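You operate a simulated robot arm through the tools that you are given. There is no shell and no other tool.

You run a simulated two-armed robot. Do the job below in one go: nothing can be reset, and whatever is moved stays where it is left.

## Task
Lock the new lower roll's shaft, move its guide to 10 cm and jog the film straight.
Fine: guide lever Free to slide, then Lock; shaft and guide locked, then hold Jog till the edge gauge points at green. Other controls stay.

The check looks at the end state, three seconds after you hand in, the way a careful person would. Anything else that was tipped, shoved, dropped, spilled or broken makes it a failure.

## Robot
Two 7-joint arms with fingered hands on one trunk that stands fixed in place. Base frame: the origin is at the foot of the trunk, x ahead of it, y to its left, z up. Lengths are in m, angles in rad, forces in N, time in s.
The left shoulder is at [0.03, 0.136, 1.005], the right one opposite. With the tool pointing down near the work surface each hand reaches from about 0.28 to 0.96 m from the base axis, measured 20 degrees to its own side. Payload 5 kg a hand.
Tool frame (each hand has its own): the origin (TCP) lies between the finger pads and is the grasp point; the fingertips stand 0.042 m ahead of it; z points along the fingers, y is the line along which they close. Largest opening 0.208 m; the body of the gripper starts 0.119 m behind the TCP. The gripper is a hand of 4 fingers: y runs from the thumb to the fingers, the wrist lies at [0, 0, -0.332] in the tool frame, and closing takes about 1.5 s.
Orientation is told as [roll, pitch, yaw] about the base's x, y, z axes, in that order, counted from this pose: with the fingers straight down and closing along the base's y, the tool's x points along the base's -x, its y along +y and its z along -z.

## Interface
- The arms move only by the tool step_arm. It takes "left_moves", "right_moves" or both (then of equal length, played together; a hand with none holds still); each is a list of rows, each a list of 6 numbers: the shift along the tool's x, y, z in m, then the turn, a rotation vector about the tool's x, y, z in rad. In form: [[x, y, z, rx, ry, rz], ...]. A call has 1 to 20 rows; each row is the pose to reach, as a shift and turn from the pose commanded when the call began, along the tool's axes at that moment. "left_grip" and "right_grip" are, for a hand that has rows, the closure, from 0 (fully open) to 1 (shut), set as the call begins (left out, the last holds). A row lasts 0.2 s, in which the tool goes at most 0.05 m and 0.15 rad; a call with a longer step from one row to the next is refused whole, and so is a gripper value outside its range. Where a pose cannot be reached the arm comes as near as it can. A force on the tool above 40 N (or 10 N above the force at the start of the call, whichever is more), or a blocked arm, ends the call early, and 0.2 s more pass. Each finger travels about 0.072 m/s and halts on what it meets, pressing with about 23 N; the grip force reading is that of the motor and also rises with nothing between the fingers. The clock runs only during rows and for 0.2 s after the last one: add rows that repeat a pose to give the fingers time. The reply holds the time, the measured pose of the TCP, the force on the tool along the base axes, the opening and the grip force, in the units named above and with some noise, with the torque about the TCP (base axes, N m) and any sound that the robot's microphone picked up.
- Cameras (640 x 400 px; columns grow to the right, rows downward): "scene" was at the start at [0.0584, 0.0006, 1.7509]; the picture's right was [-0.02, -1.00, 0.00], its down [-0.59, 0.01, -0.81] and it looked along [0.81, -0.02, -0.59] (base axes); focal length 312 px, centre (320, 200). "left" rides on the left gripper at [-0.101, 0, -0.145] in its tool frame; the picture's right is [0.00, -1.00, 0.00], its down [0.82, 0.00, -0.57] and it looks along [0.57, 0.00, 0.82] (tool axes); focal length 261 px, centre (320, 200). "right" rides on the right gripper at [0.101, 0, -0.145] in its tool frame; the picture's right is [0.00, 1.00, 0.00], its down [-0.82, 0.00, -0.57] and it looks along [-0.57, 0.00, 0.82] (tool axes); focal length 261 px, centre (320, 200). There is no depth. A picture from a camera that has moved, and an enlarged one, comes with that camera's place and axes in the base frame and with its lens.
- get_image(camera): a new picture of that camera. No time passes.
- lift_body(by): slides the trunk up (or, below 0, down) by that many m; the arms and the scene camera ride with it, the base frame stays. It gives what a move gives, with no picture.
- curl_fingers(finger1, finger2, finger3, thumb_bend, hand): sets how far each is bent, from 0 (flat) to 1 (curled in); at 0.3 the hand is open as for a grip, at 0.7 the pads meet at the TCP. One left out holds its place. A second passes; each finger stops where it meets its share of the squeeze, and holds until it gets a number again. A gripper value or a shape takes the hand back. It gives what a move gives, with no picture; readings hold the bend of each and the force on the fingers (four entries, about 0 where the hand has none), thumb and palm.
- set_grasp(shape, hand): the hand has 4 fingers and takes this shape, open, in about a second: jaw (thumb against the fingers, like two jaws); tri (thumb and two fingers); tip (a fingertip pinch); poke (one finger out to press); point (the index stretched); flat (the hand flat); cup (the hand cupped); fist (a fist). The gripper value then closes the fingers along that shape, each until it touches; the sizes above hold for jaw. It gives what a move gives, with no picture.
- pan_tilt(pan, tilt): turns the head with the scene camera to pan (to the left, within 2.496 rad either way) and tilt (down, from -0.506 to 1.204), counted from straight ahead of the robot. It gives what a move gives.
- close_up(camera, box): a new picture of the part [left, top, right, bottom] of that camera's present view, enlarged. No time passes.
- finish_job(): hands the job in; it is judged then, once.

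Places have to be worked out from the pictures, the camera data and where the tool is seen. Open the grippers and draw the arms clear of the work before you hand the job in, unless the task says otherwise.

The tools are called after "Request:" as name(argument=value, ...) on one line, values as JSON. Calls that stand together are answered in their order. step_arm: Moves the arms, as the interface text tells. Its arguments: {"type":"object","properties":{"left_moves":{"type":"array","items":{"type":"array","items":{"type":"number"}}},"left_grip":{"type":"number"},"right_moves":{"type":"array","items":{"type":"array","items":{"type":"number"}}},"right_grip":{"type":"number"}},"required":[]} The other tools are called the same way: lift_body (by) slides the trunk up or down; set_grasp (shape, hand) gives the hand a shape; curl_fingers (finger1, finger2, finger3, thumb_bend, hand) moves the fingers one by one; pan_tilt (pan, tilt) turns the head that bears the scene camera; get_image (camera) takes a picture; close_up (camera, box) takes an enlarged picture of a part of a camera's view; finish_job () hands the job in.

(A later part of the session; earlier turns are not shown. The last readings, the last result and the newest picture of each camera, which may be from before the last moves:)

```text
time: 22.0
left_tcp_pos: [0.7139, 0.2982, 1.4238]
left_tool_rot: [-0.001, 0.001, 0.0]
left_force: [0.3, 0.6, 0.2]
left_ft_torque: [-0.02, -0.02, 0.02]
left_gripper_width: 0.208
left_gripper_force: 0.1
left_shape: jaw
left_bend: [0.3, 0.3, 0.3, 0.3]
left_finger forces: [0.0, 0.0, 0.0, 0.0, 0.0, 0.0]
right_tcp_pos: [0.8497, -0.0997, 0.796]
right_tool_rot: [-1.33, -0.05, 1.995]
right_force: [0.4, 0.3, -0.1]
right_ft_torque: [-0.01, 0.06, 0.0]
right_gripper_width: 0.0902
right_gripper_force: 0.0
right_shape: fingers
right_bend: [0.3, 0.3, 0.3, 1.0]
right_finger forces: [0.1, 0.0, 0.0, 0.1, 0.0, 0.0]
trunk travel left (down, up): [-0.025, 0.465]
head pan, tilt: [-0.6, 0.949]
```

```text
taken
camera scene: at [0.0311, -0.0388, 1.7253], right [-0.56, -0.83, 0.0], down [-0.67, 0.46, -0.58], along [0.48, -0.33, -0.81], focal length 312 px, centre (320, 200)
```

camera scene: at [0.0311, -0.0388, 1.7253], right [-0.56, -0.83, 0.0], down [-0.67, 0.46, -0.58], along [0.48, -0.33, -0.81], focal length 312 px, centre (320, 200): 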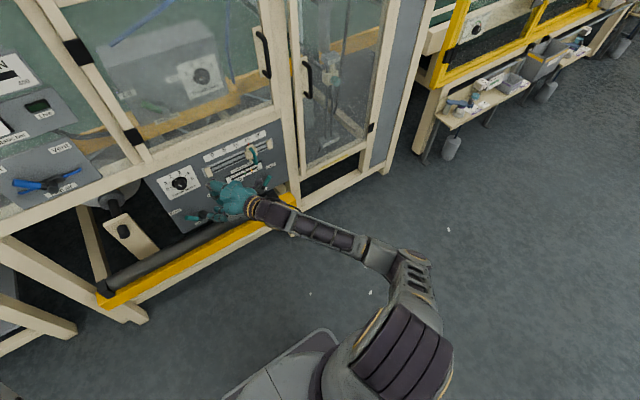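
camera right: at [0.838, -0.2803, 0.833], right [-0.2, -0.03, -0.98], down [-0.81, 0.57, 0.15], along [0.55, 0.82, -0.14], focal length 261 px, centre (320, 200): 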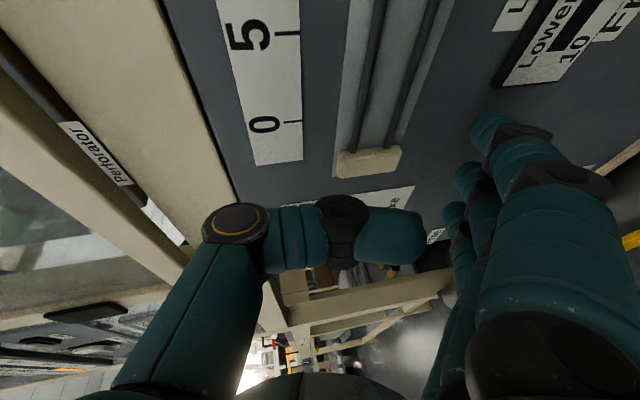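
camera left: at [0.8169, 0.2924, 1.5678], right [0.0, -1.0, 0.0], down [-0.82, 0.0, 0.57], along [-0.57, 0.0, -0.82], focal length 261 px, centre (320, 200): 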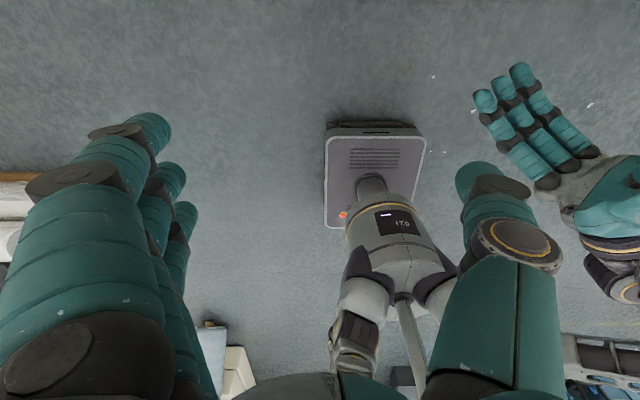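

The elbow is out to the right and the forearm slopes left, so pointing straight should be comfortable nearer the guide lever (y≈-0.32). I'll move there first, standing off from the panel, with the hand about 10° left and 10° down.

Request:
step_arm(right_moves=[[0.0268, 0.0114, -0.0123, 0.0095, 0.0324, 0.0004], [0.0535, 0.0228, -0.0246, 0.0189, 0.0648, 0.0008], [0.0803, 0.0342, -0.0368, 0.0284, 0.0971, 0.0011], [0.1071, 0.0456, -0.0491, 0.0379, 0.1295, 0.0015], [0.1338, 0.057, -0.0614, 0.0473, 0.1619, 0.0019], [0.1606, 0.0684, -0.0737, 0.0568, 0.1943, 0.0023], [0.1873, 0.0798, -0.0859, 0.0662, 0.2266, 0.0026], [0.2141, 0.0912, -0.0982, 0.0757, 0.259, 0.003], [0.2141, 0.0912, -0.0982, 0.0757, 0.259, 0.003]])

Request:
get_image(camera="scene")

Request:
get_image(camera="right")

```text
time: 24.0
left_tcp_pos: [0.7133, 0.2995, 1.4231]
left_tool_rot: [0.001, 0.002, 0.0]
left_force: [1.0, 0.5, -0.9]
left_ft_torque: [0.02, 0.02, 0.02]
left_gripper_width: 0.2079
left_gripper_force: 0.1
left_shape: jaw
left_bend: [0.3, 0.3, 0.3, 0.3]
left_finger forces: [0.1, 0.1, 0.0, 0.0, 0.1, 0.1]
right_tcp_pos: [0.8287, -0.3556, 0.7234]
right_tool_rot: [-1.391, -0.005, 1.76]
right_force: [0.3, 0.5, -0.8]
right_ft_torque: [0.0, 0.04, -0.04]
right_gripper_width: 0.0902
right_gripper_force: 0.1
right_shape: fingers
right_bend: [0.3, 0.3, 0.3, 1.0]
right_finger forces: [0.0, 0.0, 0.1, 0.1, 0.0, 0.0]
right hand out of reach, approached as far as the arm can: row 3, 4, 5, 6, 7, 8, 9
trunk travel left (down, up): [-0.025, 0.465]
head pan, tilt: [-0.6, 0.949]
```

```text
taken
camera scene: at [0.0311, -0.0387, 1.7253], right [-0.56, -0.83, 0.0], down [-0.67, 0.46, -0.58], along [0.48, -0.33, -0.81], focal length 312 px, centre (320, 200)
```

scene: 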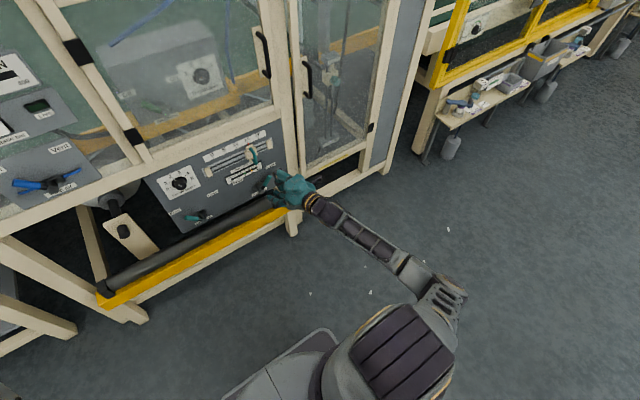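

```text
taken
camera right: at [0.707, -0.4808, 0.7477], right [-0.18, -0.02, -0.98], down [-0.71, 0.7, 0.11], along [0.69, 0.71, -0.14], focal length 261 px, centre (320, 200)
```

right: 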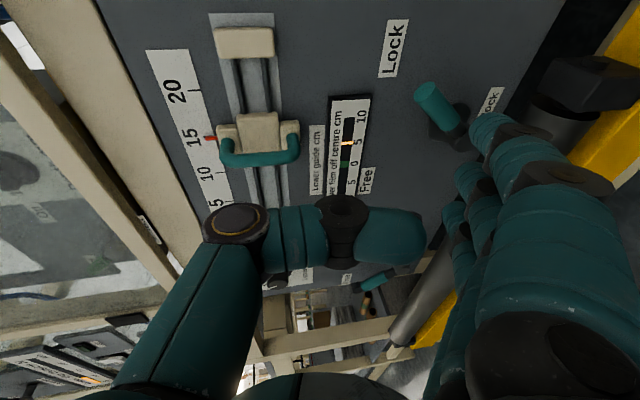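

The hand now stands off the guide lever, and the wrist camera shows the carriage with its D-handle and the guide lever clearly. I'll zoom in to measure both.

Request:
close_up(camera="right", box=[360, 0, 560, 125])

Request:
close_up(camera="right", box=[140, 80, 340, 205])

Request:
close_up(camera="scene", box=[160, 110, 320, 230])

```text
3.20 times, centred on (460, 62) of right
camera zoom: at [0.707, -0.4808, 0.7477], right [-0.18, -0.02, -0.98], down [-0.71, 0.7, 0.11], along [0.69, 0.71, -0.14], focal length 834 px, centre (-128, 640)
```

zoom: 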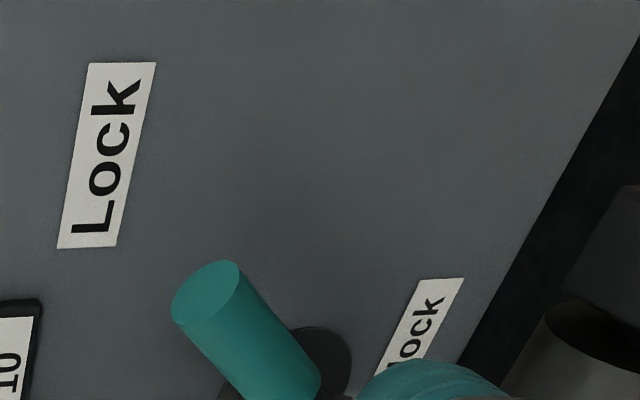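

```text
3.20 times, centred on (240, 142) of right
camera zoom: at [0.707, -0.4808, 0.7477], right [-0.18, -0.02, -0.98], down [-0.71, 0.7, 0.11], along [0.69, 0.71, -0.14], focal length 834 px, centre (576, 384)
```

zoom: 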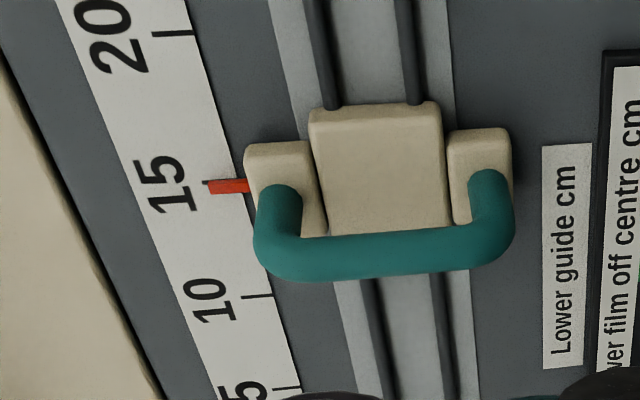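

```text
3.33 times, centred on (240, 170) of scene
camera zoom: at [0.0311, -0.0387, 1.7253], right [-0.56, -0.83, 0.0], down [-0.67, 0.46, -0.58], along [0.48, -0.33, -0.81], focal length 1039 px, centre (587, 300)
```

zoom: 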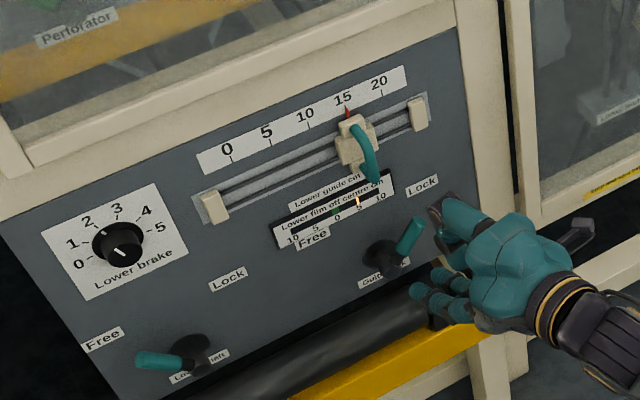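

Triangulating with both cameras puts the guide lever handle end at about (0.940,-0.3745,0.599). That is 45° right of the hub at (y -0.317, z 0.54), with the panel face at x≈0.975. I'll place the left-most finger to the lower right of the handle, still short of the panel.

Request:
step_arm(right_moves=[[0.0238, 0.0113, 0.0117, 0, 0, 0], [0.0475, 0.0227, 0.0234, 0, 0, 0], [0.0713, 0.034, 0.0351, 0, 0, 0], [0.0713, 0.034, 0.0351, 0, 0, 0]])

Request:
get_image(camera="right")

Request:
close_up(camera="scene", box=[200, 110, 360, 230])

```text
time: 25.0
left_tcp_pos: [0.7139, 0.299, 1.4237]
left_tool_rot: [0.0, 0.0, -0.001]
left_force: [-0.4, 0.3, -0.1]
left_ft_torque: [0.01, -0.02, -0.03]
left_gripper_width: 0.2078
left_gripper_force: 0.1
left_shape: jaw
left_bend: [0.3, 0.3, 0.3, 0.3]
left_finger forces: [0.1, 0.0, 0.0, 0.0, 0.0, 0.0]
right_tcp_pos: [0.869, -0.4213, 0.6873]
right_tool_rot: [-1.402, -0.002, 1.74]
right_force: [-0.8, 0.8, 0.8]
right_ft_torque: [-0.02, 0.03, -0.05]
right_gripper_width: 0.0904
right_gripper_force: 0.0
right_shape: fingers
right_bend: [0.3, 0.3, 0.3, 1.0]
right_finger forces: [0.1, 0.0, 0.1, 0.0, 0.1, 0.1]
trunk travel left (down, up): [-0.025, 0.465]
head pan, tilt: [-0.6, 0.949]
```

```text
taken
camera right: at [0.7443, -0.5443, 0.7094], right [-0.17, -0.02, -0.99], down [-0.69, 0.71, 0.1], along [0.7, 0.7, -0.13], focal length 261 px, centre (320, 200)
```

right: 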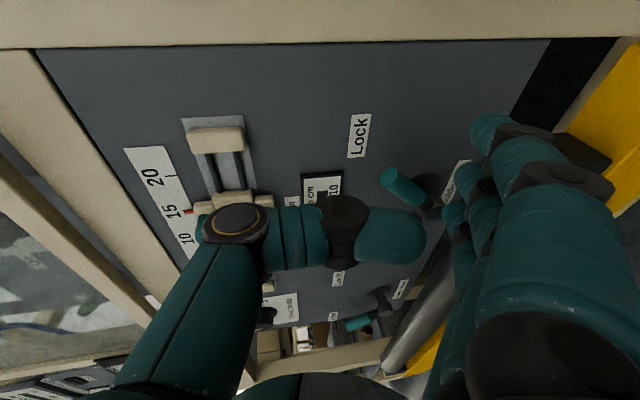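

```text
3.33 times, centred on (280, 170) of scene
camera zoom: at [0.0306, -0.0387, 1.7253], right [-0.56, -0.83, 0.0], down [-0.67, 0.46, -0.58], along [0.48, -0.33, -0.81], focal length 1039 px, centre (453, 300)
```

zoom: 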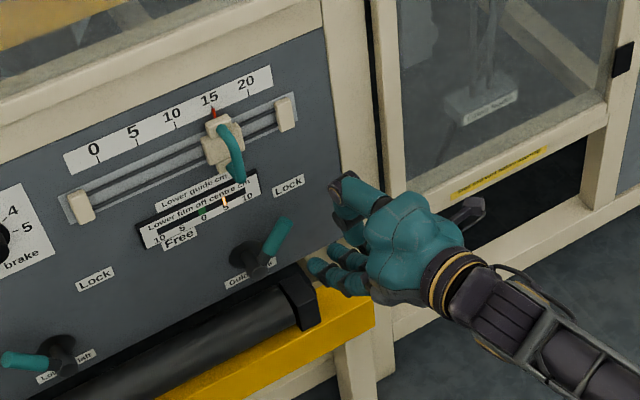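

Everything is reachable here, with the left-most fingertip at about (0.883,-0.377,0.564). I'll advance slowly so it reaches x≈0.945 just below and right of the lever handle.

Request:
step_arm(right_moves=[[0.0031, -0.0007, 0.0153, 0, 0, 0], [0.0062, -0.0014, 0.0305, 0, 0, 0], [0.0093, -0.002, 0.0458, 0, 0, 0], [0.0124, -0.0027, 0.061, 0, 0, 0]])

Request:
get_image(camera="right")

Request:
close_up(camera="right", box=[340, 120, 560, 260])

Request:
close_up(camera="scene", box=[220, 130, 340, 220])

```text
time: 26.0
left_tcp_pos: [0.7141, 0.2989, 1.4239]
left_tool_rot: [0.0, 0.001, -0.002]
left_force: [-0.2, 0.7, -0.4]
left_ft_torque: [0.0, 0.07, 0.0]
left_gripper_width: 0.2078
left_gripper_force: 0.0
left_shape: jaw
left_bend: [0.3, 0.3, 0.3, 0.3]
left_finger forces: [0.0, 0.0, 0.0, 0.1, 0.0, 0.0]
right_tcp_pos: [0.9326, -0.4234, 0.6743]
right_tool_rot: [-1.401, -0.001, 1.739]
right_force: [-0.9, 0.4, -0.5]
right_ft_torque: [0.03, -0.04, 0.02]
right_gripper_width: 0.09
right_gripper_force: 0.0
right_shape: fingers
right_bend: [0.3, 0.3, 0.3, 1.0]
right_finger forces: [0.0, 0.0, 0.0, 0.1, 0.1, 0.1]
trunk travel left (down, up): [-0.025, 0.465]
head pan, tilt: [-0.6, 0.949]
```

```text
taken
camera right: at [0.808, -0.5465, 0.6983], right [-0.17, -0.02, -0.99], down [-0.69, 0.71, 0.1], along [0.7, 0.7, -0.14], focal length 261 px, centre (320, 200)
```

right: 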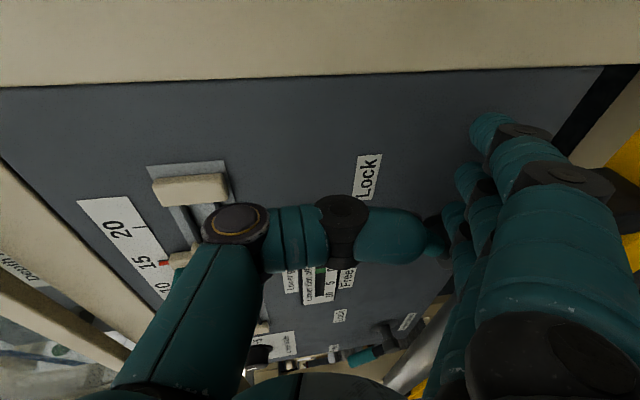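

```text
2.86 times, centred on (450, 190) of right
camera zoom: at [0.808, -0.5465, 0.6983], right [-0.17, -0.02, -0.99], down [-0.69, 0.71, 0.1], along [0.7, 0.7, -0.14], focal length 745 px, centre (-51, 229)
```

zoom: 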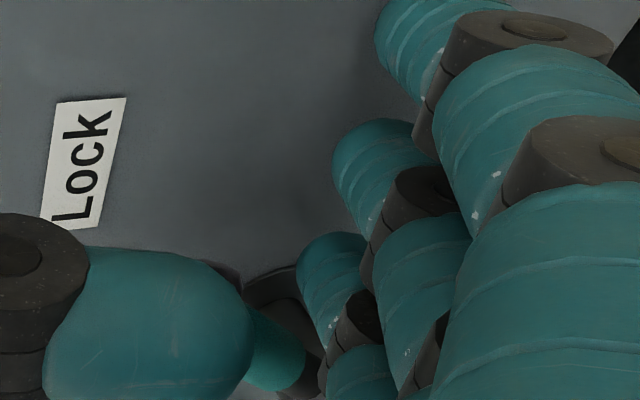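

```text
4.44 times, centred on (280, 175) of scene
camera zoom: at [0.0314, -0.0389, 1.7252], right [-0.57, -0.82, 0.0], down [-0.67, 0.46, -0.58], along [0.48, -0.33, -0.81], focal length 1386 px, centre (498, 311)
```

zoom: 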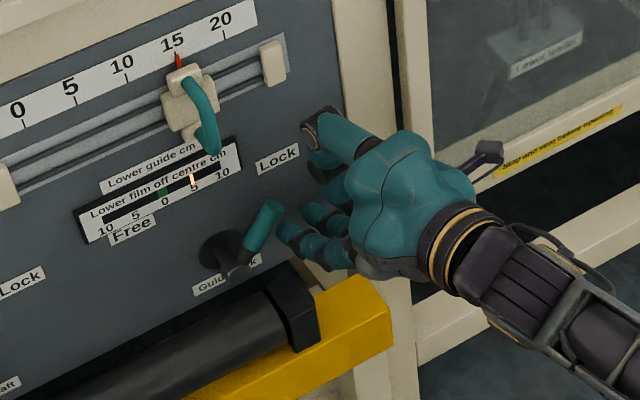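

The finger sits just right of the handle. However, the D-handle above (bar spans z≈0.72–0.80 and reaches out to x≈0.91) would collide with this tall thumb-up hand as it sweeps left. I'll retreat and try rolling the hand flat (thumb right) so it stays below the D-handle.

Request:
step_arm(right_moves=[[0, 0, -0.03, 0, 0, 0], [0, 0, -0.06, 0, 0, 0], [0, 0, -0.09, 0, 0, 0], [0, 0, -0.12, 0, 0, 0]])

Request:
step_arm(right_moves=[[0, 0, 0, 0, 0, 0.13], [0, 0, 0, 0, 0, 0.26], [0, 0, 0, 0, 0, 0.39], [0, 0, 0, 0, 0, 0.52]])

```text
time: 27.0
left_tcp_pos: [0.7136, 0.3, 1.4236]
left_tool_rot: [0.0, 0.0, -0.001]
left_force: [-0.1, -0.1, 0.0]
left_ft_torque: [-0.03, -0.07, -0.03]
left_gripper_width: 0.2081
left_gripper_force: 0.0
left_shape: jaw
left_bend: [0.3, 0.3, 0.3, 0.3]
left_finger forces: [0.0, 0.0, 0.0, 0.0, 0.0, 0.0]
right_tcp_pos: [0.8124, -0.4394, 0.6951]
right_tool_rot: [-1.403, -0.002, 1.74]
right_force: [-0.2, 0.1, 0.3]
right_ft_torque: [-0.03, 0.04, -0.1]
right_gripper_width: 0.0906
right_gripper_force: 0.1
right_shape: fingers
right_bend: [0.3, 0.3, 0.3, 1.0]
right_finger forces: [0.1, 0.1, 0.1, 0.0, 0.1, 0.0]
trunk travel left (down, up): [-0.025, 0.465]
head pan, tilt: [-0.6, 0.949]
```

```text
time: 28.0
left_tcp_pos: [0.7146, 0.2986, 1.4242]
left_tool_rot: [0.002, 0.001, 0.0]
left_force: [-0.7, 0.2, -0.2]
left_ft_torque: [0.02, 0.05, -0.02]
left_gripper_width: 0.208
left_gripper_force: 0.0
left_shape: jaw
left_bend: [0.3, 0.3, 0.3, 0.3]
left_finger forces: [0.0, 0.0, 0.0, 0.0, 0.0, 0.0]
right_tcp_pos: [0.8137, -0.441, 0.6954]
right_tool_rot: [-1.375, -0.515, 1.643]
right_force: [0.2, 0.7, 0.3]
right_ft_torque: [0.01, 0.0, -0.04]
right_gripper_width: 0.0904
right_gripper_force: 0.0
right_shape: fingers
right_bend: [0.3, 0.3, 0.3, 1.0]
right_finger forces: [0.1, 0.0, 0.0, 0.0, 0.0, 0.0]
trunk travel left (down, up): [-0.025, 0.465]
head pan, tilt: [-0.6, 0.949]
```

Rolling that way works with no reach limits, so I'll continue to the full 90°.

Request:
step_arm(right_moves=[[0, 0, 0, 0, 0, 0.13], [0, 0, 0, 0, 0, 0.26], [0, 0, 0, 0, 0, 0.39], [0, 0, 0, 0, 0, 0.52], [0, 0, 0, 0, 0, 0.65], [0, 0, 0, 0, 0, 0.78], [0, 0, 0, 0, 0, 0.91], [0, 0, 0, 0, 0, 1.05]])

Request:
get_image(camera="right")

Request:
get_image(camera="scene")

```text
time: 29.8
left_tcp_pos: [0.714, 0.2987, 1.4244]
left_tool_rot: [-0.001, 0.001, 0.0]
left_force: [-0.7, 0.5, 0.0]
left_ft_torque: [0.0, 0.0, 0.02]
left_gripper_width: 0.2081
left_gripper_force: 0.3
left_shape: jaw
left_bend: [0.3, 0.3, 0.3, 0.3]
left_finger forces: [0.0, 0.1, 0.1, 0.0, 0.1, 0.0]
right_tcp_pos: [0.8149, -0.4415, 0.6966]
right_tool_rot: [0.015, -1.403, 0.154]
right_force: [0.6, -0.1, -0.1]
right_ft_torque: [-0.01, 0.02, 0.04]
right_gripper_width: 0.0902
right_gripper_force: 0.0
right_shape: fingers
right_bend: [0.3, 0.3, 0.3, 1.0]
right_finger forces: [0.0, 0.0, 0.1, 0.0, 0.0, 0.1]
trunk travel left (down, up): [-0.025, 0.465]
head pan, tilt: [-0.6, 0.949]
```

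```text
taken
camera right: at [0.656, -0.4672, 0.6206], right [-0.17, 0.99, 0.01], down [-0.42, -0.08, 0.91], along [0.89, 0.15, 0.42], focal length 261 px, centre (320, 200)
```

right: 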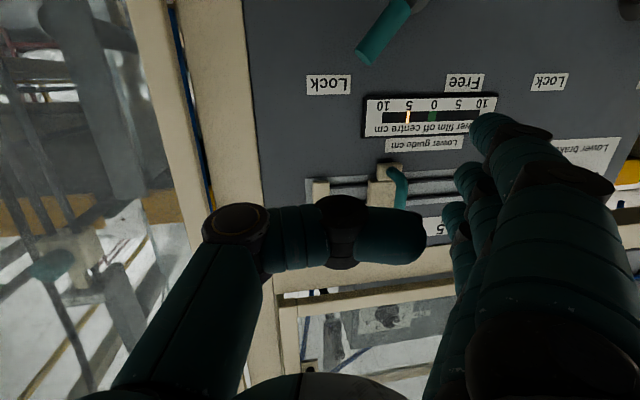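

```text
taken
camera scene: at [0.031, -0.0389, 1.7253], right [-0.56, -0.83, 0.0], down [-0.67, 0.46, -0.58], along [0.48, -0.33, -0.81], focal length 312 px, centre (320, 200)
```

scene: 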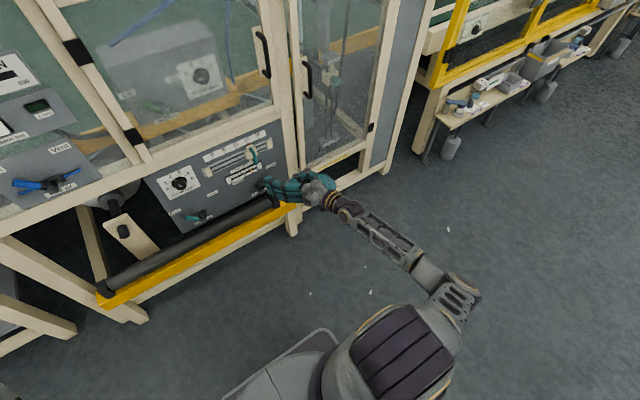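

The flat orientation (thumb right, fingers in a vertical row to the left) is fully reachable, and it stays below the D-handle. I'll straighten the hand fully and stage the finger row to the right of the guide lever, still off the panel.

Request:
step_arm(right_moves=[[0.019, -0.0216, 0.0008, 0.0421, -0.0419, 0.0029], [0.038, -0.0431, 0.0015, 0.0843, -0.0838, 0.0058], [0.057, -0.0647, 0.0023, 0.1265, -0.1257, 0.0088], [0.076, -0.0863, 0.0031, 0.1686, -0.1676, 0.0117], [0.076, -0.0863, 0.0031, 0.1686, -0.1676, 0.0117]])

Request:
get_image(camera="right")

Request:
close_up(camera="scene", box=[200, 110, 360, 230])

```text
time: 31.0
left_tcp_pos: [0.7133, 0.2977, 1.4238]
left_tool_rot: [0.001, 0.0, -0.002]
left_force: [-0.3, 0.2, 0.1]
left_ft_torque: [0.02, -0.05, -0.01]
left_gripper_width: 0.2081
left_gripper_force: 0.0
left_shape: jaw
left_bend: [0.3, 0.3, 0.3, 0.3]
left_finger forces: [0.0, 0.0, 0.1, 0.1, 0.0, 0.1]
right_tcp_pos: [0.8187, -0.5294, 0.6215]
right_tool_rot: [-1.425, -1.566, 1.423]
right_force: [-0.2, 1.1, -0.5]
right_ft_torque: [0.01, 0.03, -0.03]
right_gripper_width: 0.0902
right_gripper_force: 0.2
right_shape: fingers
right_bend: [0.3, 0.3, 0.3, 1.0]
right_finger forces: [0.0, 0.0, 0.0, 0.0, 0.0, 0.0]
trunk travel left (down, up): [-0.025, 0.465]
head pan, tilt: [-0.6, 0.949]
```

```text
taken
camera right: at [0.6734, -0.5288, 0.521], right [0.0, 1.0, 0.0], down [-0.57, 0.0, 0.82], along [0.82, 0.0, 0.57], focal length 261 px, centre (320, 200)
```

right: 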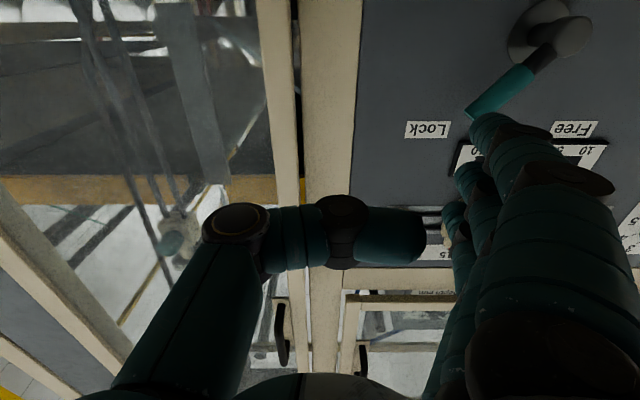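

```text
3.33 times, centred on (280, 170) of scene
camera zoom: at [0.0306, -0.0388, 1.7253], right [-0.57, -0.82, 0.0], down [-0.67, 0.46, -0.58], along [0.48, -0.33, -0.81], focal length 1039 px, centre (453, 300)
```

zoom: 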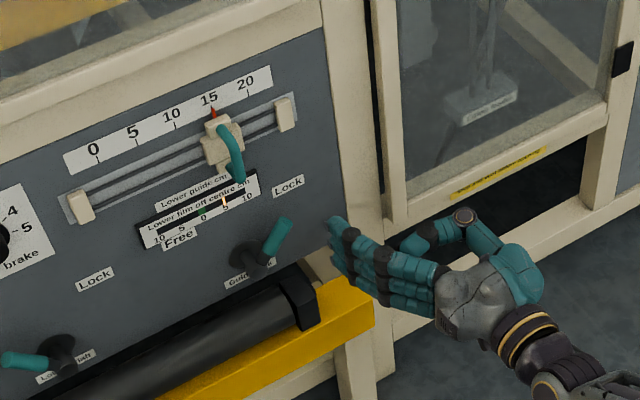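

The hand is straight and level with its finger row at y≈-0.41, right of the lever. I'll advance slowly until the tips are at x≈0.945.

Request:
step_arm(right_moves=[[0, 0, 0.017, 0, 0, 0], [0, 0, 0.034, 0, 0, 0], [0, 0, 0.051, 0, 0, 0], [0, 0, 0.068, 0, 0, 0], [0, 0, 0.084, 0, 0, 0], [0, 0, 0.084, 0, 0, 0]])

Request:
get_image(camera="right")

Request:
close_up(camera="scene", box=[200, 110, 360, 230])

```text
time: 32.4
left_tcp_pos: [0.7129, 0.2991, 1.4245]
left_tool_rot: [0.0, 0.001, -0.003]
left_force: [0.7, -0.4, 0.2]
left_ft_torque: [0.03, 0.0, 0.01]
left_gripper_width: 0.2082
left_gripper_force: 0.0
left_shape: jaw
left_bend: [0.3, 0.3, 0.3, 0.3]
left_finger forces: [0.0, 0.1, 0.0, 0.0, 0.0, 0.0]
right_tcp_pos: [0.9019, -0.5274, 0.6221]
right_tool_rot: [-1.217, -1.566, 1.216]
right_force: [-0.7, 0.4, 1.1]
right_ft_torque: [0.0, 0.01, 0.0]
right_gripper_width: 0.09
right_gripper_force: 0.0
right_shape: fingers
right_bend: [0.3, 0.3, 0.3, 1.0]
right_finger forces: [0.0, 0.1, 0.0, 0.0, 0.0, 0.0]
trunk travel left (down, up): [-0.025, 0.465]
head pan, tilt: [-0.6, 0.949]
```

```text
taken
camera right: at [0.7571, -0.5277, 0.5207], right [0.0, 1.0, 0.0], down [-0.57, 0.0, 0.82], along [0.82, 0.0, 0.57], focal length 261 px, centre (320, 200)
```

right: 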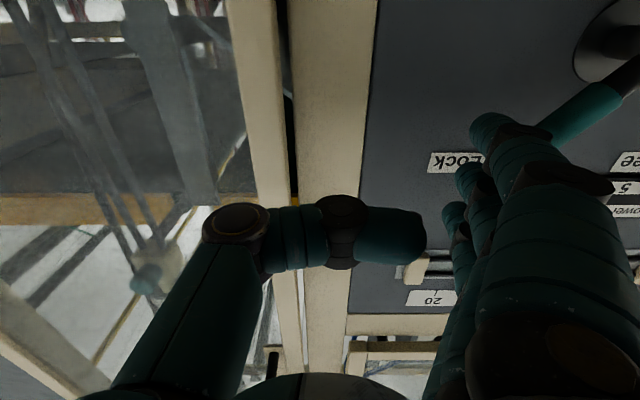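

```text
3.33 times, centred on (280, 170) of scene
camera zoom: at [0.0307, -0.0391, 1.7253], right [-0.56, -0.83, 0.0], down [-0.67, 0.46, -0.58], along [0.48, -0.33, -0.81], focal length 1039 px, centre (453, 300)
```

zoom: 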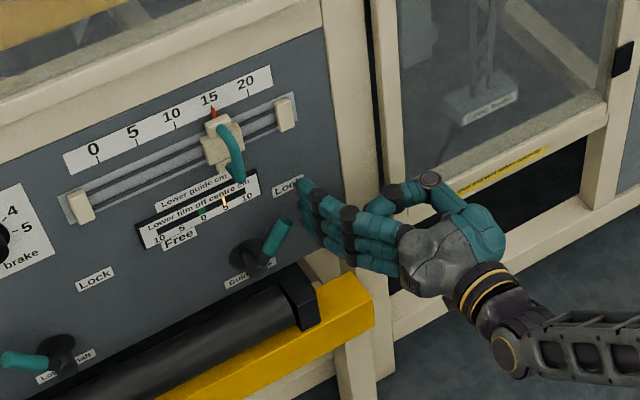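

The finger row is beside the lever with no contact. Now I'll sweep left to swing the guide lever toward Free, in small steps.

Request:
step_arm(right_moves=[[0, 0.009, 0, 0, 0, 0], [0, 0.018, 0, 0, 0, 0], [0, 0.027, 0, 0, 0, 0], [0, 0.036, 0, 0, 0, 0], [0, 0.045, 0, 0, 0, 0], [0, 0.054, 0, 0, 0, 0]])

Request:
close_up(camera="scene", box=[200, 110, 360, 230])

Request:
get_image(camera="right")

```text
time: 34.0
left_tcp_pos: [0.7141, 0.2994, 1.422]
left_tool_rot: [0.001, 0.001, 0.001]
left_force: [1.1, -1.1, -1.4]
left_ft_torque: [0.0, 0.19, -0.03]
left_gripper_width: 0.2081
left_gripper_force: 0.0
left_shape: jaw
left_bend: [0.3, 0.3, 0.3, 0.3]
left_finger forces: [0.0, 0.0, 0.0, 0.1, 0.0, 0.0]
right_tcp_pos: [0.9053, -0.4788, 0.6264]
right_tool_rot: [-3.096, -1.56, 3.087]
right_force: [-11.1, -7.5, 12.9]
right_ft_torque: [1.55, -0.23, 1.35]
right_gripper_width: 0.088
right_gripper_force: 9.8
right_shape: fingers
right_bend: [0.32, 0.3, 0.3, 1.0]
right_finger forces: [4.2, 15.6, 0.0, 0.0, 0.0, 0.1]
trunk travel left (down, up): [-0.025, 0.465]
head pan, tilt: [-0.6, 0.949]
stopped in row 6 (right hand): the force on the tool passed its limit at 44 N (the readings are from after the stop); the commanded pose is now the measured one
```

```text
3.33 times, centred on (280, 170) of scene
camera zoom: at [0.0308, -0.0386, 1.7252], right [-0.56, -0.83, 0.0], down [-0.67, 0.46, -0.58], along [0.48, -0.33, -0.81], focal length 1039 px, centre (453, 300)
```

zoom: 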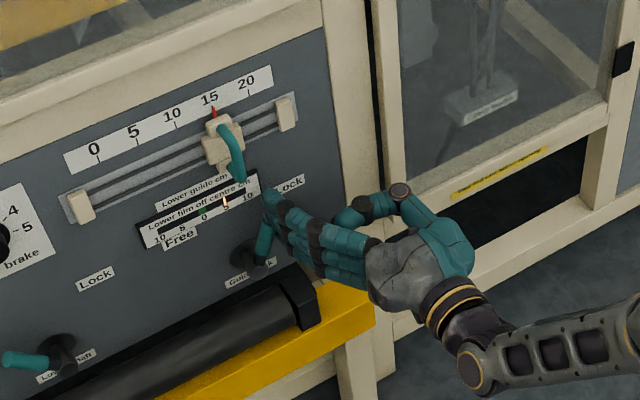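

```text
taken
camera right: at [0.7608, -0.4771, 0.5242], right [0.01, 1.0, 0.0], down [-0.58, 0.0, 0.81], along [0.81, -0.01, 0.58], focal length 261 px, centre (320, 200)
```

right: 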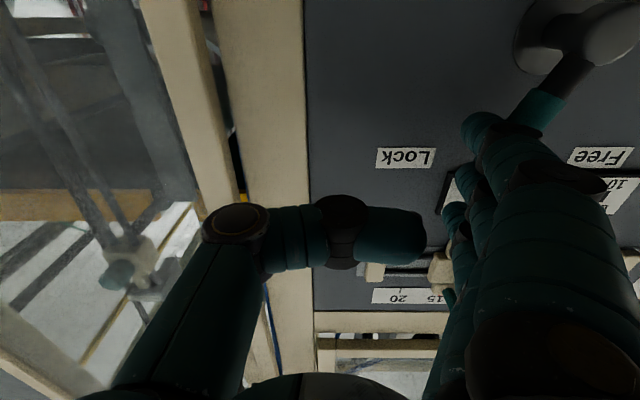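

The lever has swung partway and the force limit tripped at 44 N. I'll zoom in to see how the fingers bear on it.

Request:
close_up(camera="right", box=[430, 0, 640, 200])

Request:
close_up(camera="scene", box=[230, 140, 310, 200])

```text
2.00 times, centred on (535, 100) of right
camera zoom: at [0.7608, -0.4771, 0.5242], right [0.01, 1.0, 0.0], down [-0.58, 0.0, 0.81], along [0.81, -0.01, 0.58], focal length 521 px, centre (-110, 400)
```

zoom: 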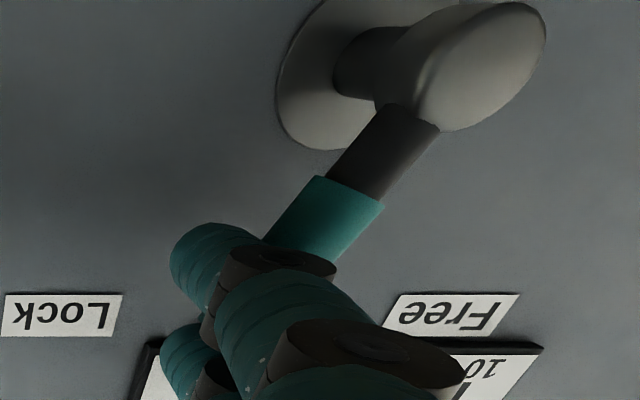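

```text
6.67 times, centred on (270, 170) of scene
camera zoom: at [0.0308, -0.0386, 1.7252], right [-0.56, -0.83, 0.0], down [-0.67, 0.46, -0.58], along [0.48, -0.33, -0.81], focal length 2079 px, centre (653, 400)
```

zoom: 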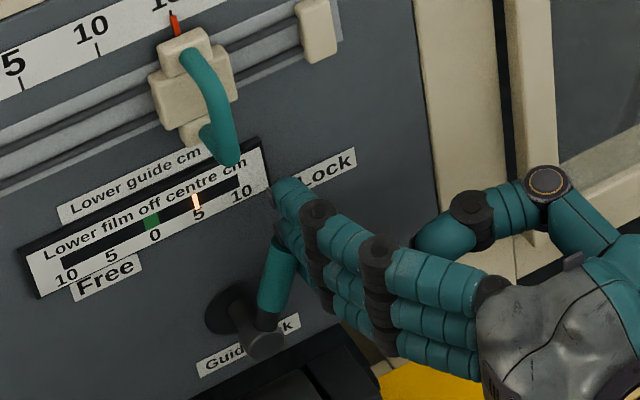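

The handle end is wedging under the second finger as it rises. I'll ease off to the right and raise slightly so only the lowest finger bears on the handle. I'll also bend the top finger in, away from the D-handle.

Request:
step_arm(right_moves=[[0, -0.009, -0.001, 0, 0, 0], [-0.003, -0.0165, -0.002, 0, 0, 0], [-0.0051, -0.0165, -0.0023, 0, 0, 0]])

Request:
curl_fingers(hand="right", finger1=0.3, finger2=0.3, finger3=0.6, thumb_bend=1.0)

Request:
get_image(camera="right")

Request:
close_up(camera="scene", box=[230, 140, 310, 200])

```text
time: 34.8
left_tcp_pos: [0.7128, 0.2999, 1.4233]
left_tool_rot: [0.0, 0.001, 0.0]
left_force: [0.4, -0.8, -0.5]
left_ft_torque: [0.01, 0.0, 0.01]
left_gripper_width: 0.2081
left_gripper_force: 0.0
left_shape: jaw
left_bend: [0.3, 0.3, 0.3, 0.3]
left_finger forces: [0.0, 0.0, 0.1, 0.0, 0.1, 0.0]
right_tcp_pos: [0.903, -0.4921, 0.6291]
right_tool_rot: [-2.933, -1.564, 2.925]
right_force: [0.6, -1.3, -1.1]
right_ft_torque: [-0.24, 0.03, -0.05]
right_gripper_width: 0.089
right_gripper_force: 1.5
right_shape: fingers
right_bend: [0.31, 0.3, 0.3, 1.0]
right_finger forces: [1.6, 0.0, 0.1, 0.0, 0.0, 0.0]
trunk travel left (down, up): [-0.025, 0.465]
head pan, tilt: [-0.6, 0.949]
```

```text
time: 35.8
left_tcp_pos: [0.7137, 0.2987, 1.4232]
left_tool_rot: [-0.001, 0.001, 0.0]
left_force: [-0.7, -0.7, 0.3]
left_ft_torque: [0.01, 0.03, 0.01]
left_gripper_width: 0.2081
left_gripper_force: 0.0
left_shape: jaw
left_bend: [0.3, 0.3, 0.3, 0.3]
left_finger forces: [0.0, 0.0, 0.1, 0.0, 0.0, 0.0]
right_tcp_pos: [0.9032, -0.4928, 0.6294]
right_tool_rot: [-2.965, -1.564, 2.961]
right_force: [0.0, -0.4, -1.2]
right_ft_torque: [-0.2, 0.05, 0.01]
right_gripper_width: 0.0893
right_gripper_force: 0.7
right_shape: fingers
right_bend: [0.31, 0.3, 0.6, 1.0]
right_finger forces: [1.8, 0.1, 0.0, 0.0, 0.1, 0.1]
trunk travel left (down, up): [-0.025, 0.465]
head pan, tilt: [-0.6, 0.949]
```

```text
taken
camera right: at [0.7579, -0.4917, 0.5273], right [0.0, 1.0, 0.0], down [-0.58, 0.0, 0.82], along [0.82, -0.01, 0.58], focal length 261 px, centre (320, 200)
```

right: 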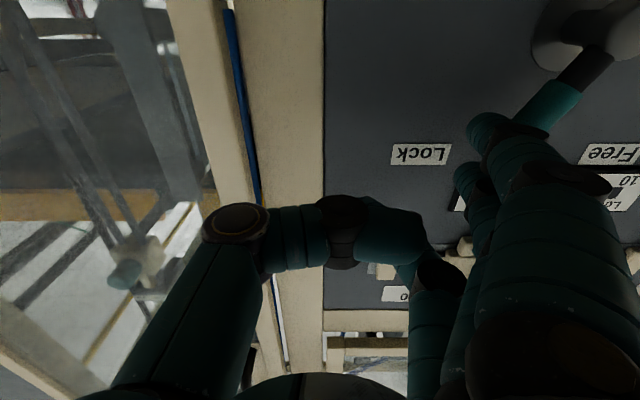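

```text
6.67 times, centred on (270, 170) of scene
camera zoom: at [0.0312, -0.039, 1.7253], right [-0.56, -0.83, 0.0], down [-0.67, 0.46, -0.58], along [0.48, -0.33, -0.81], focal length 2079 px, centre (653, 400)
```

zoom: 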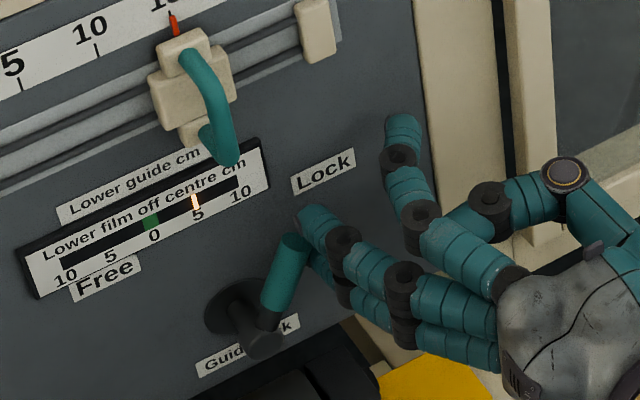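

The lever springs back a bit toward Lock when released, so it seems to have an over-centre detent. I'll now sweep the lowest finger along an arc about the hub to carry it over the top.

Request:
step_arm(right_moves=[[-0.0012, 0.0049, 0, 0, 0, 0], [-0.0023, 0.0097, 0, 0, 0, 0], [-0.0061, 0.0144, 0, 0, 0, 0], [-0.0099, 0.0191, 0, 0, 0, 0], [-0.0128, 0.0245, 0, 0, 0, 0], [-0.0156, 0.0298, 0, 0, 0, 0], [-0.0175, 0.0356, 0, 0, 0, 0], [-0.0194, 0.0414, 0, 0, 0, 0], [-0.0204, 0.0474, 0, 0, 0, 0], [-0.0213, 0.0533, 0, 0, 0, 0]])

Request:
close_up(camera="scene", box=[230, 140, 310, 200])

Request:
get_image(camera="right")

```text
time: 38.0
left_tcp_pos: [0.7149, 0.3, 1.4233]
left_tool_rot: [0.0, 0.001, 0.001]
left_force: [0.7, 0.1, -0.1]
left_ft_torque: [-0.04, -0.01, 0.0]
left_gripper_width: 0.2077
left_gripper_force: 0.1
left_shape: jaw
left_bend: [0.3, 0.3, 0.3, 0.3]
left_finger forces: [0.0, 0.1, 0.1, 0.0, 0.1, 0.0]
right_tcp_pos: [0.902, -0.4389, 0.6508]
right_tool_rot: [-2.912, -1.567, 2.91]
right_force: [-0.4, -0.1, 0.8]
right_ft_torque: [-0.01, 0.0, -0.02]
right_gripper_width: 0.0901
right_gripper_force: 0.1
right_shape: fingers
right_bend: [0.3, 0.3, 0.6, 1.0]
right_finger forces: [0.0, 0.0, 0.0, 0.0, 0.1, 0.1]
trunk travel left (down, up): [-0.025, 0.465]
head pan, tilt: [-0.6, 0.949]
```

```text
6.67 times, centred on (270, 170) of scene
camera zoom: at [0.0311, -0.0386, 1.7253], right [-0.56, -0.83, 0.0], down [-0.67, 0.46, -0.58], along [0.48, -0.33, -0.81], focal length 2079 px, centre (653, 400)
```

zoom: 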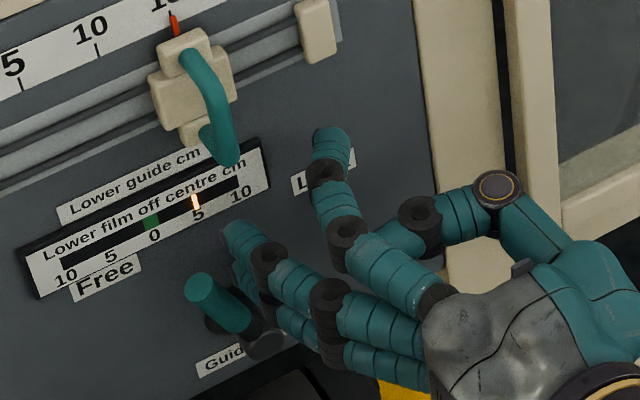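

```text
taken
camera right: at [0.7568, -0.4377, 0.5479], right [0.0, 1.0, 0.0], down [-0.58, 0.0, 0.82], along [0.82, 0.0, 0.58], focal length 261 px, centre (320, 200)
```

right: 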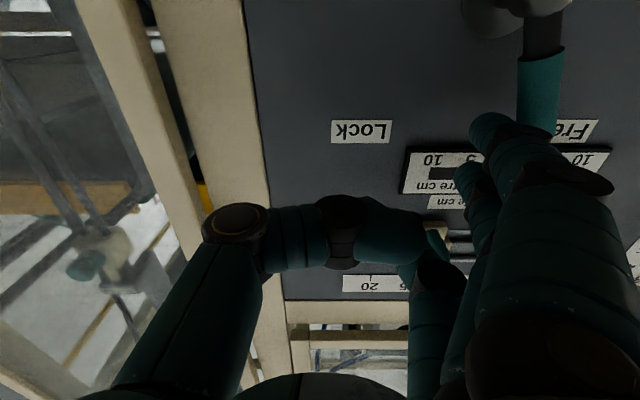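

The lever has snapped over to the left, and there is no force on the fingers now. I'll ease right, retreat from the panel and check the lever and carriage.

Request:
step_arm(right_moves=[[0, -0.01, 0, 0, 0, 0], [0, -0.02, 0, 0, 0, 0], [0, -0.02, -0.02, 0, 0, 0], [0, -0.02, -0.04, 0, 0, 0], [0, -0.02, -0.06, 0, 0, 0], [0, -0.02, -0.08, 0, 0, 0], [0, -0.03, -0.1, 0, 0, 0]])

Request:
get_image(camera="right")

Request:
close_up(camera="scene", box=[160, 110, 320, 230])

```text
time: 39.6
left_tcp_pos: [0.7139, 0.2996, 1.4235]
left_tool_rot: [0.0, 0.0, 0.001]
left_force: [-0.2, -0.2, 0.3]
left_ft_torque: [0.04, 0.0, -0.01]
left_gripper_width: 0.208
left_gripper_force: 0.0
left_shape: jaw
left_bend: [0.3, 0.3, 0.3, 0.3]
left_finger forces: [0.0, 0.0, 0.1, 0.0, 0.0, 0.0]
right_tcp_pos: [0.8018, -0.4704, 0.6521]
right_tool_rot: [-2.947, -1.564, 2.94]
right_force: [0.3, -0.7, 0.8]
right_ft_torque: [0.03, 0.0, -0.04]
right_gripper_width: 0.09
right_gripper_force: 0.0
right_shape: fingers
right_bend: [0.3, 0.3, 0.6, 1.0]
right_finger forces: [0.1, 0.0, 0.0, 0.0, 0.1, 0.0]
trunk travel left (down, up): [-0.025, 0.465]
head pan, tilt: [-0.6, 0.949]
```

```text
taken
camera right: at [0.6565, -0.4693, 0.5497], right [0.0, 1.0, 0.0], down [-0.58, 0.0, 0.82], along [0.82, 0.0, 0.58], focal length 261 px, centre (320, 200)
```

right: 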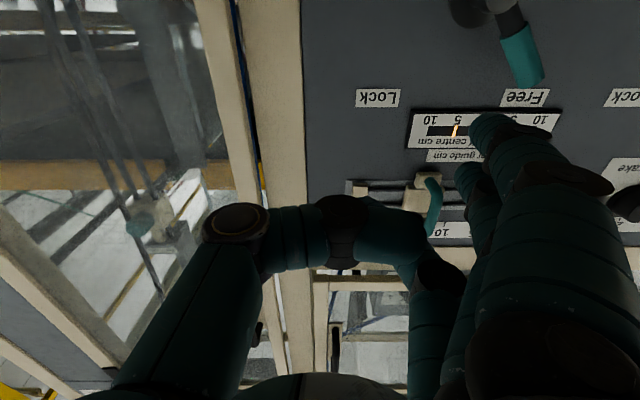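

```text
3.33 times, centred on (240, 170) of scene
camera zoom: at [0.0307, -0.0391, 1.7253], right [-0.56, -0.83, 0.0], down [-0.67, 0.46, -0.58], along [0.48, -0.33, -0.81], focal length 1039 px, centre (587, 300)
```

zoom: 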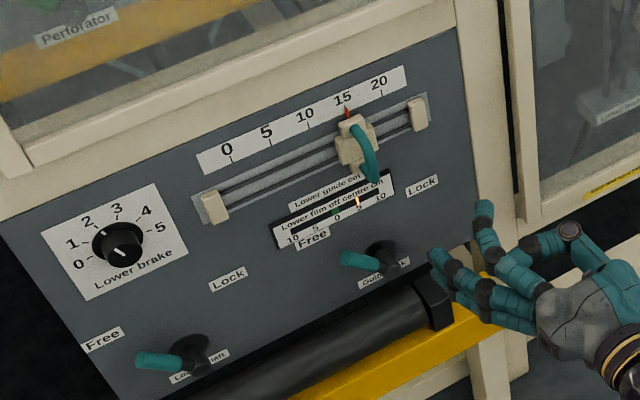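

The guide lever end triangulates to 43° left of vertical, the same angle as the shaft lever's Free position, so it is at Free. Next I'll restore the third finger and stage the finger row just right of the D-handle at z≈0.765.

Request:
curl_fingers(hand="right", finger1=0.3, finger2=0.3, finger3=0.3, thumb_bend=1.0)

Request:
step_arm(right_moves=[[-0.028, -0.0037, 0.0045, 0, 0, 0], [-0.0565, -0.0073, 0.009, 0, 0, 0], [-0.085, -0.011, 0.0135, 0, 0, 0], [-0.113, -0.0146, 0.018, 0, 0, 0], [-0.113, -0.0146, 0.018, 0, 0, 0]])

Request:
get_image(camera="right")

Request:
close_up(camera="scene", box=[200, 100, 360, 220])

```text
time: 40.6
left_tcp_pos: [0.7141, 0.2999, 1.4238]
left_tool_rot: [0.0, 0.0, 0.001]
left_force: [-0.2, -0.2, 0.1]
left_ft_torque: [0.02, 0.02, 0.01]
left_gripper_width: 0.2079
left_gripper_force: 0.1
left_shape: jaw
left_bend: [0.3, 0.3, 0.3, 0.3]
left_finger forces: [0.0, 0.0, 0.1, 0.0, 0.0, 0.0]
right_tcp_pos: [0.8004, -0.4701, 0.6512]
right_tool_rot: [-2.971, -1.563, 2.967]
right_force: [-0.4, 0.2, -0.3]
right_ft_torque: [0.01, -0.01, 0.0]
right_gripper_width: 0.09
right_gripper_force: 0.2
right_shape: fingers
right_bend: [0.3, 0.3, 0.3, 1.0]
right_finger forces: [0.0, 0.0, 0.0, 0.0, 0.0, 0.0]
trunk travel left (down, up): [-0.025, 0.465]
head pan, tilt: [-0.6, 0.949]
```

```text
time: 41.8
left_tcp_pos: [0.7135, 0.2996, 1.4235]
left_tool_rot: [-0.001, 0.002, 0.001]
left_force: [-0.9, -0.1, 0.3]
left_ft_torque: [0.04, 0.04, -0.01]
left_gripper_width: 0.2077
left_gripper_force: 0.1
left_shape: jaw
left_bend: [0.3, 0.3, 0.3, 0.3]
left_finger forces: [0.0, 0.0, 0.0, 0.0, 0.0, 0.0]
right_tcp_pos: [0.8194, -0.4835, 0.7648]
right_tool_rot: [-2.979, -1.566, 2.975]
right_force: [0.6, 0.1, -0.6]
right_ft_torque: [0.0, -0.02, 0.01]
right_gripper_width: 0.0899
right_gripper_force: 0.1
right_shape: fingers
right_bend: [0.3, 0.3, 0.3, 1.0]
right_finger forces: [0.0, 0.1, 0.1, 0.0, 0.0, 0.0]
trunk travel left (down, up): [-0.025, 0.465]
head pan, tilt: [-0.6, 0.949]
```

```text
taken
camera right: at [0.6748, -0.482, 0.6622], right [0.0, 1.0, 0.0], down [-0.58, 0.0, 0.82], along [0.82, -0.01, 0.58], focal length 261 px, centre (320, 200)
```

right: 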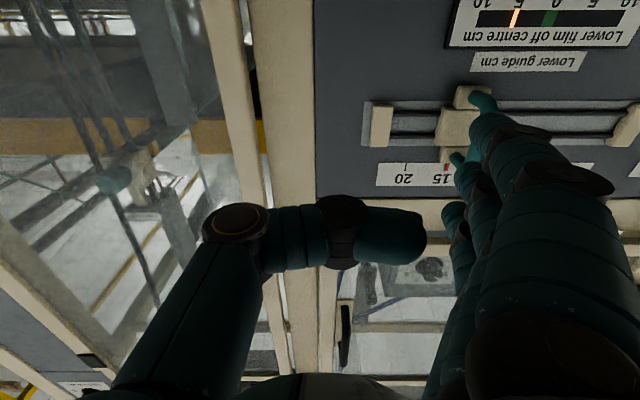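

```text
3.33 times, centred on (280, 160) of scene
camera zoom: at [0.0313, -0.0391, 1.7252], right [-0.56, -0.83, 0.0], down [-0.67, 0.46, -0.58], along [0.48, -0.33, -0.81], focal length 1039 px, centre (453, 333)
```

zoom: 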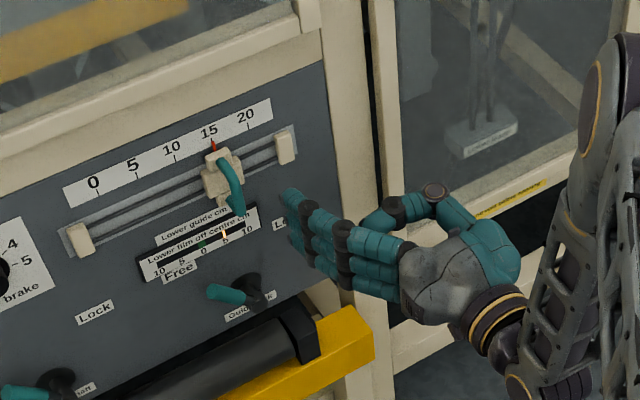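

The row is at y≈-0.366, right of the D-handle bar at y≈-0.32. I'll advance to bring the tips to x≈0.938.

Request:
step_arm(right_moves=[[0, 0, 0.019, 0, 0, 0], [0, 0, 0.038, 0, 0, 0], [0, 0, 0.057, 0, 0, 0], [0, 0, 0.076, 0, 0, 0], [0, 0, 0.076, 0, 0, 0]])

Request:
get_image(camera="right")

Request:
close_up(camera="scene", box=[200, 100, 320, 190])

```text
time: 43.0
left_tcp_pos: [0.7135, 0.2999, 1.423]
left_tool_rot: [0.001, 0.001, 0.001]
left_force: [0.2, 0.6, 0.0]
left_ft_torque: [0.02, -0.03, 0.02]
left_gripper_width: 0.2082
left_gripper_force: 0.2
left_shape: jaw
left_bend: [0.3, 0.3, 0.3, 0.3]
left_finger forces: [0.1, 0.0, 0.0, 0.0, 0.0, 0.0]
right_tcp_pos: [0.896, -0.485, 0.7653]
right_tool_rot: [-3.006, -1.564, 3.003]
right_force: [0.4, 0.9, 0.5]
right_ft_torque: [-0.02, 0.03, 0.0]
right_gripper_width: 0.0897
right_gripper_force: 0.1
right_shape: fingers
right_bend: [0.3, 0.3, 0.3, 1.0]
right_finger forces: [0.0, 0.0, 0.0, 0.1, 0.0, 0.1]
trunk travel left (down, up): [-0.025, 0.465]
head pan, tilt: [-0.6, 0.949]
```

```text
taken
camera right: at [0.7511, -0.4833, 0.6629], right [0.0, 1.0, 0.0], down [-0.58, 0.0, 0.82], along [0.82, -0.01, 0.58], focal length 261 px, centre (320, 200)
```

right: 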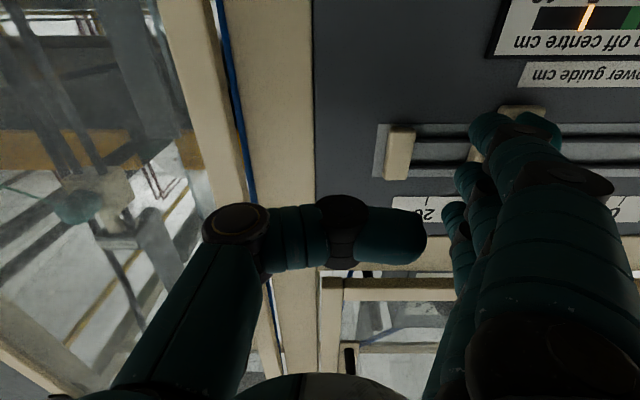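

```text
4.44 times, centred on (260, 145) of scene
camera zoom: at [0.0309, -0.039, 1.7253], right [-0.56, -0.83, 0.0], down [-0.67, 0.46, -0.58], along [0.48, -0.33, -0.81], focal length 1386 px, centre (587, 444)
```

zoom: 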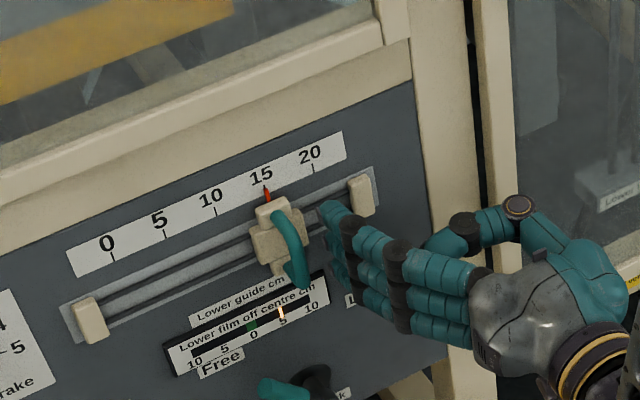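

The finger row is right beside the D-handle. I'll push left gently, about half the needed distance first.

Request:
step_arm(right_moves=[[0, 0.008, 0, 0, 0, 0], [0, 0.016, 0, 0, 0, 0], [0, 0.024, 0, 0, 0, 0], [0, 0.03, 0, 0, 0, 0], [0, 0.036, 0, 0, 0, 0], [0, 0.042, 0, 0, 0, 0], [0, 0.048, 0, 0, 0, 0]])

Request:
close_up(camera="scene", box=[200, 100, 320, 190])

```text
time: 44.6
left_tcp_pos: [0.7142, 0.2995, 1.4237]
left_tool_rot: [0.0, 0.003, 0.0]
left_force: [0.6, -0.3, -1.0]
left_ft_torque: [-0.06, 0.02, 0.01]
left_gripper_width: 0.2078
left_gripper_force: 0.0
left_shape: jaw
left_bend: [0.3, 0.3, 0.3, 0.3]
left_finger forces: [0.0, 0.0, 0.0, 0.0, 0.1, 0.0]
right_tcp_pos: [0.8955, -0.4361, 0.7626]
right_tool_rot: [-2.983, -1.565, 2.982]
right_force: [0.2, -1.4, -0.8]
right_ft_torque: [-0.05, 0.0, -0.1]
right_gripper_width: 0.0898
right_gripper_force: 0.6
right_shape: fingers
right_bend: [0.3, 0.3, 0.31, 1.0]
right_finger forces: [0.1, 0.3, 0.3, 0.0, 0.0, 0.0]
trunk travel left (down, up): [-0.025, 0.465]
head pan, tilt: [-0.6, 0.949]
```

```text
4.44 times, centred on (260, 145) of scene
camera zoom: at [0.0313, -0.0385, 1.7253], right [-0.56, -0.83, 0.0], down [-0.67, 0.46, -0.58], along [0.48, -0.33, -0.81], focal length 1386 px, centre (587, 444)
```

zoom: 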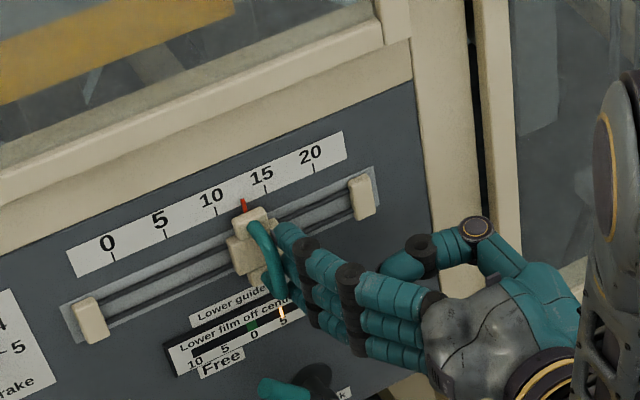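

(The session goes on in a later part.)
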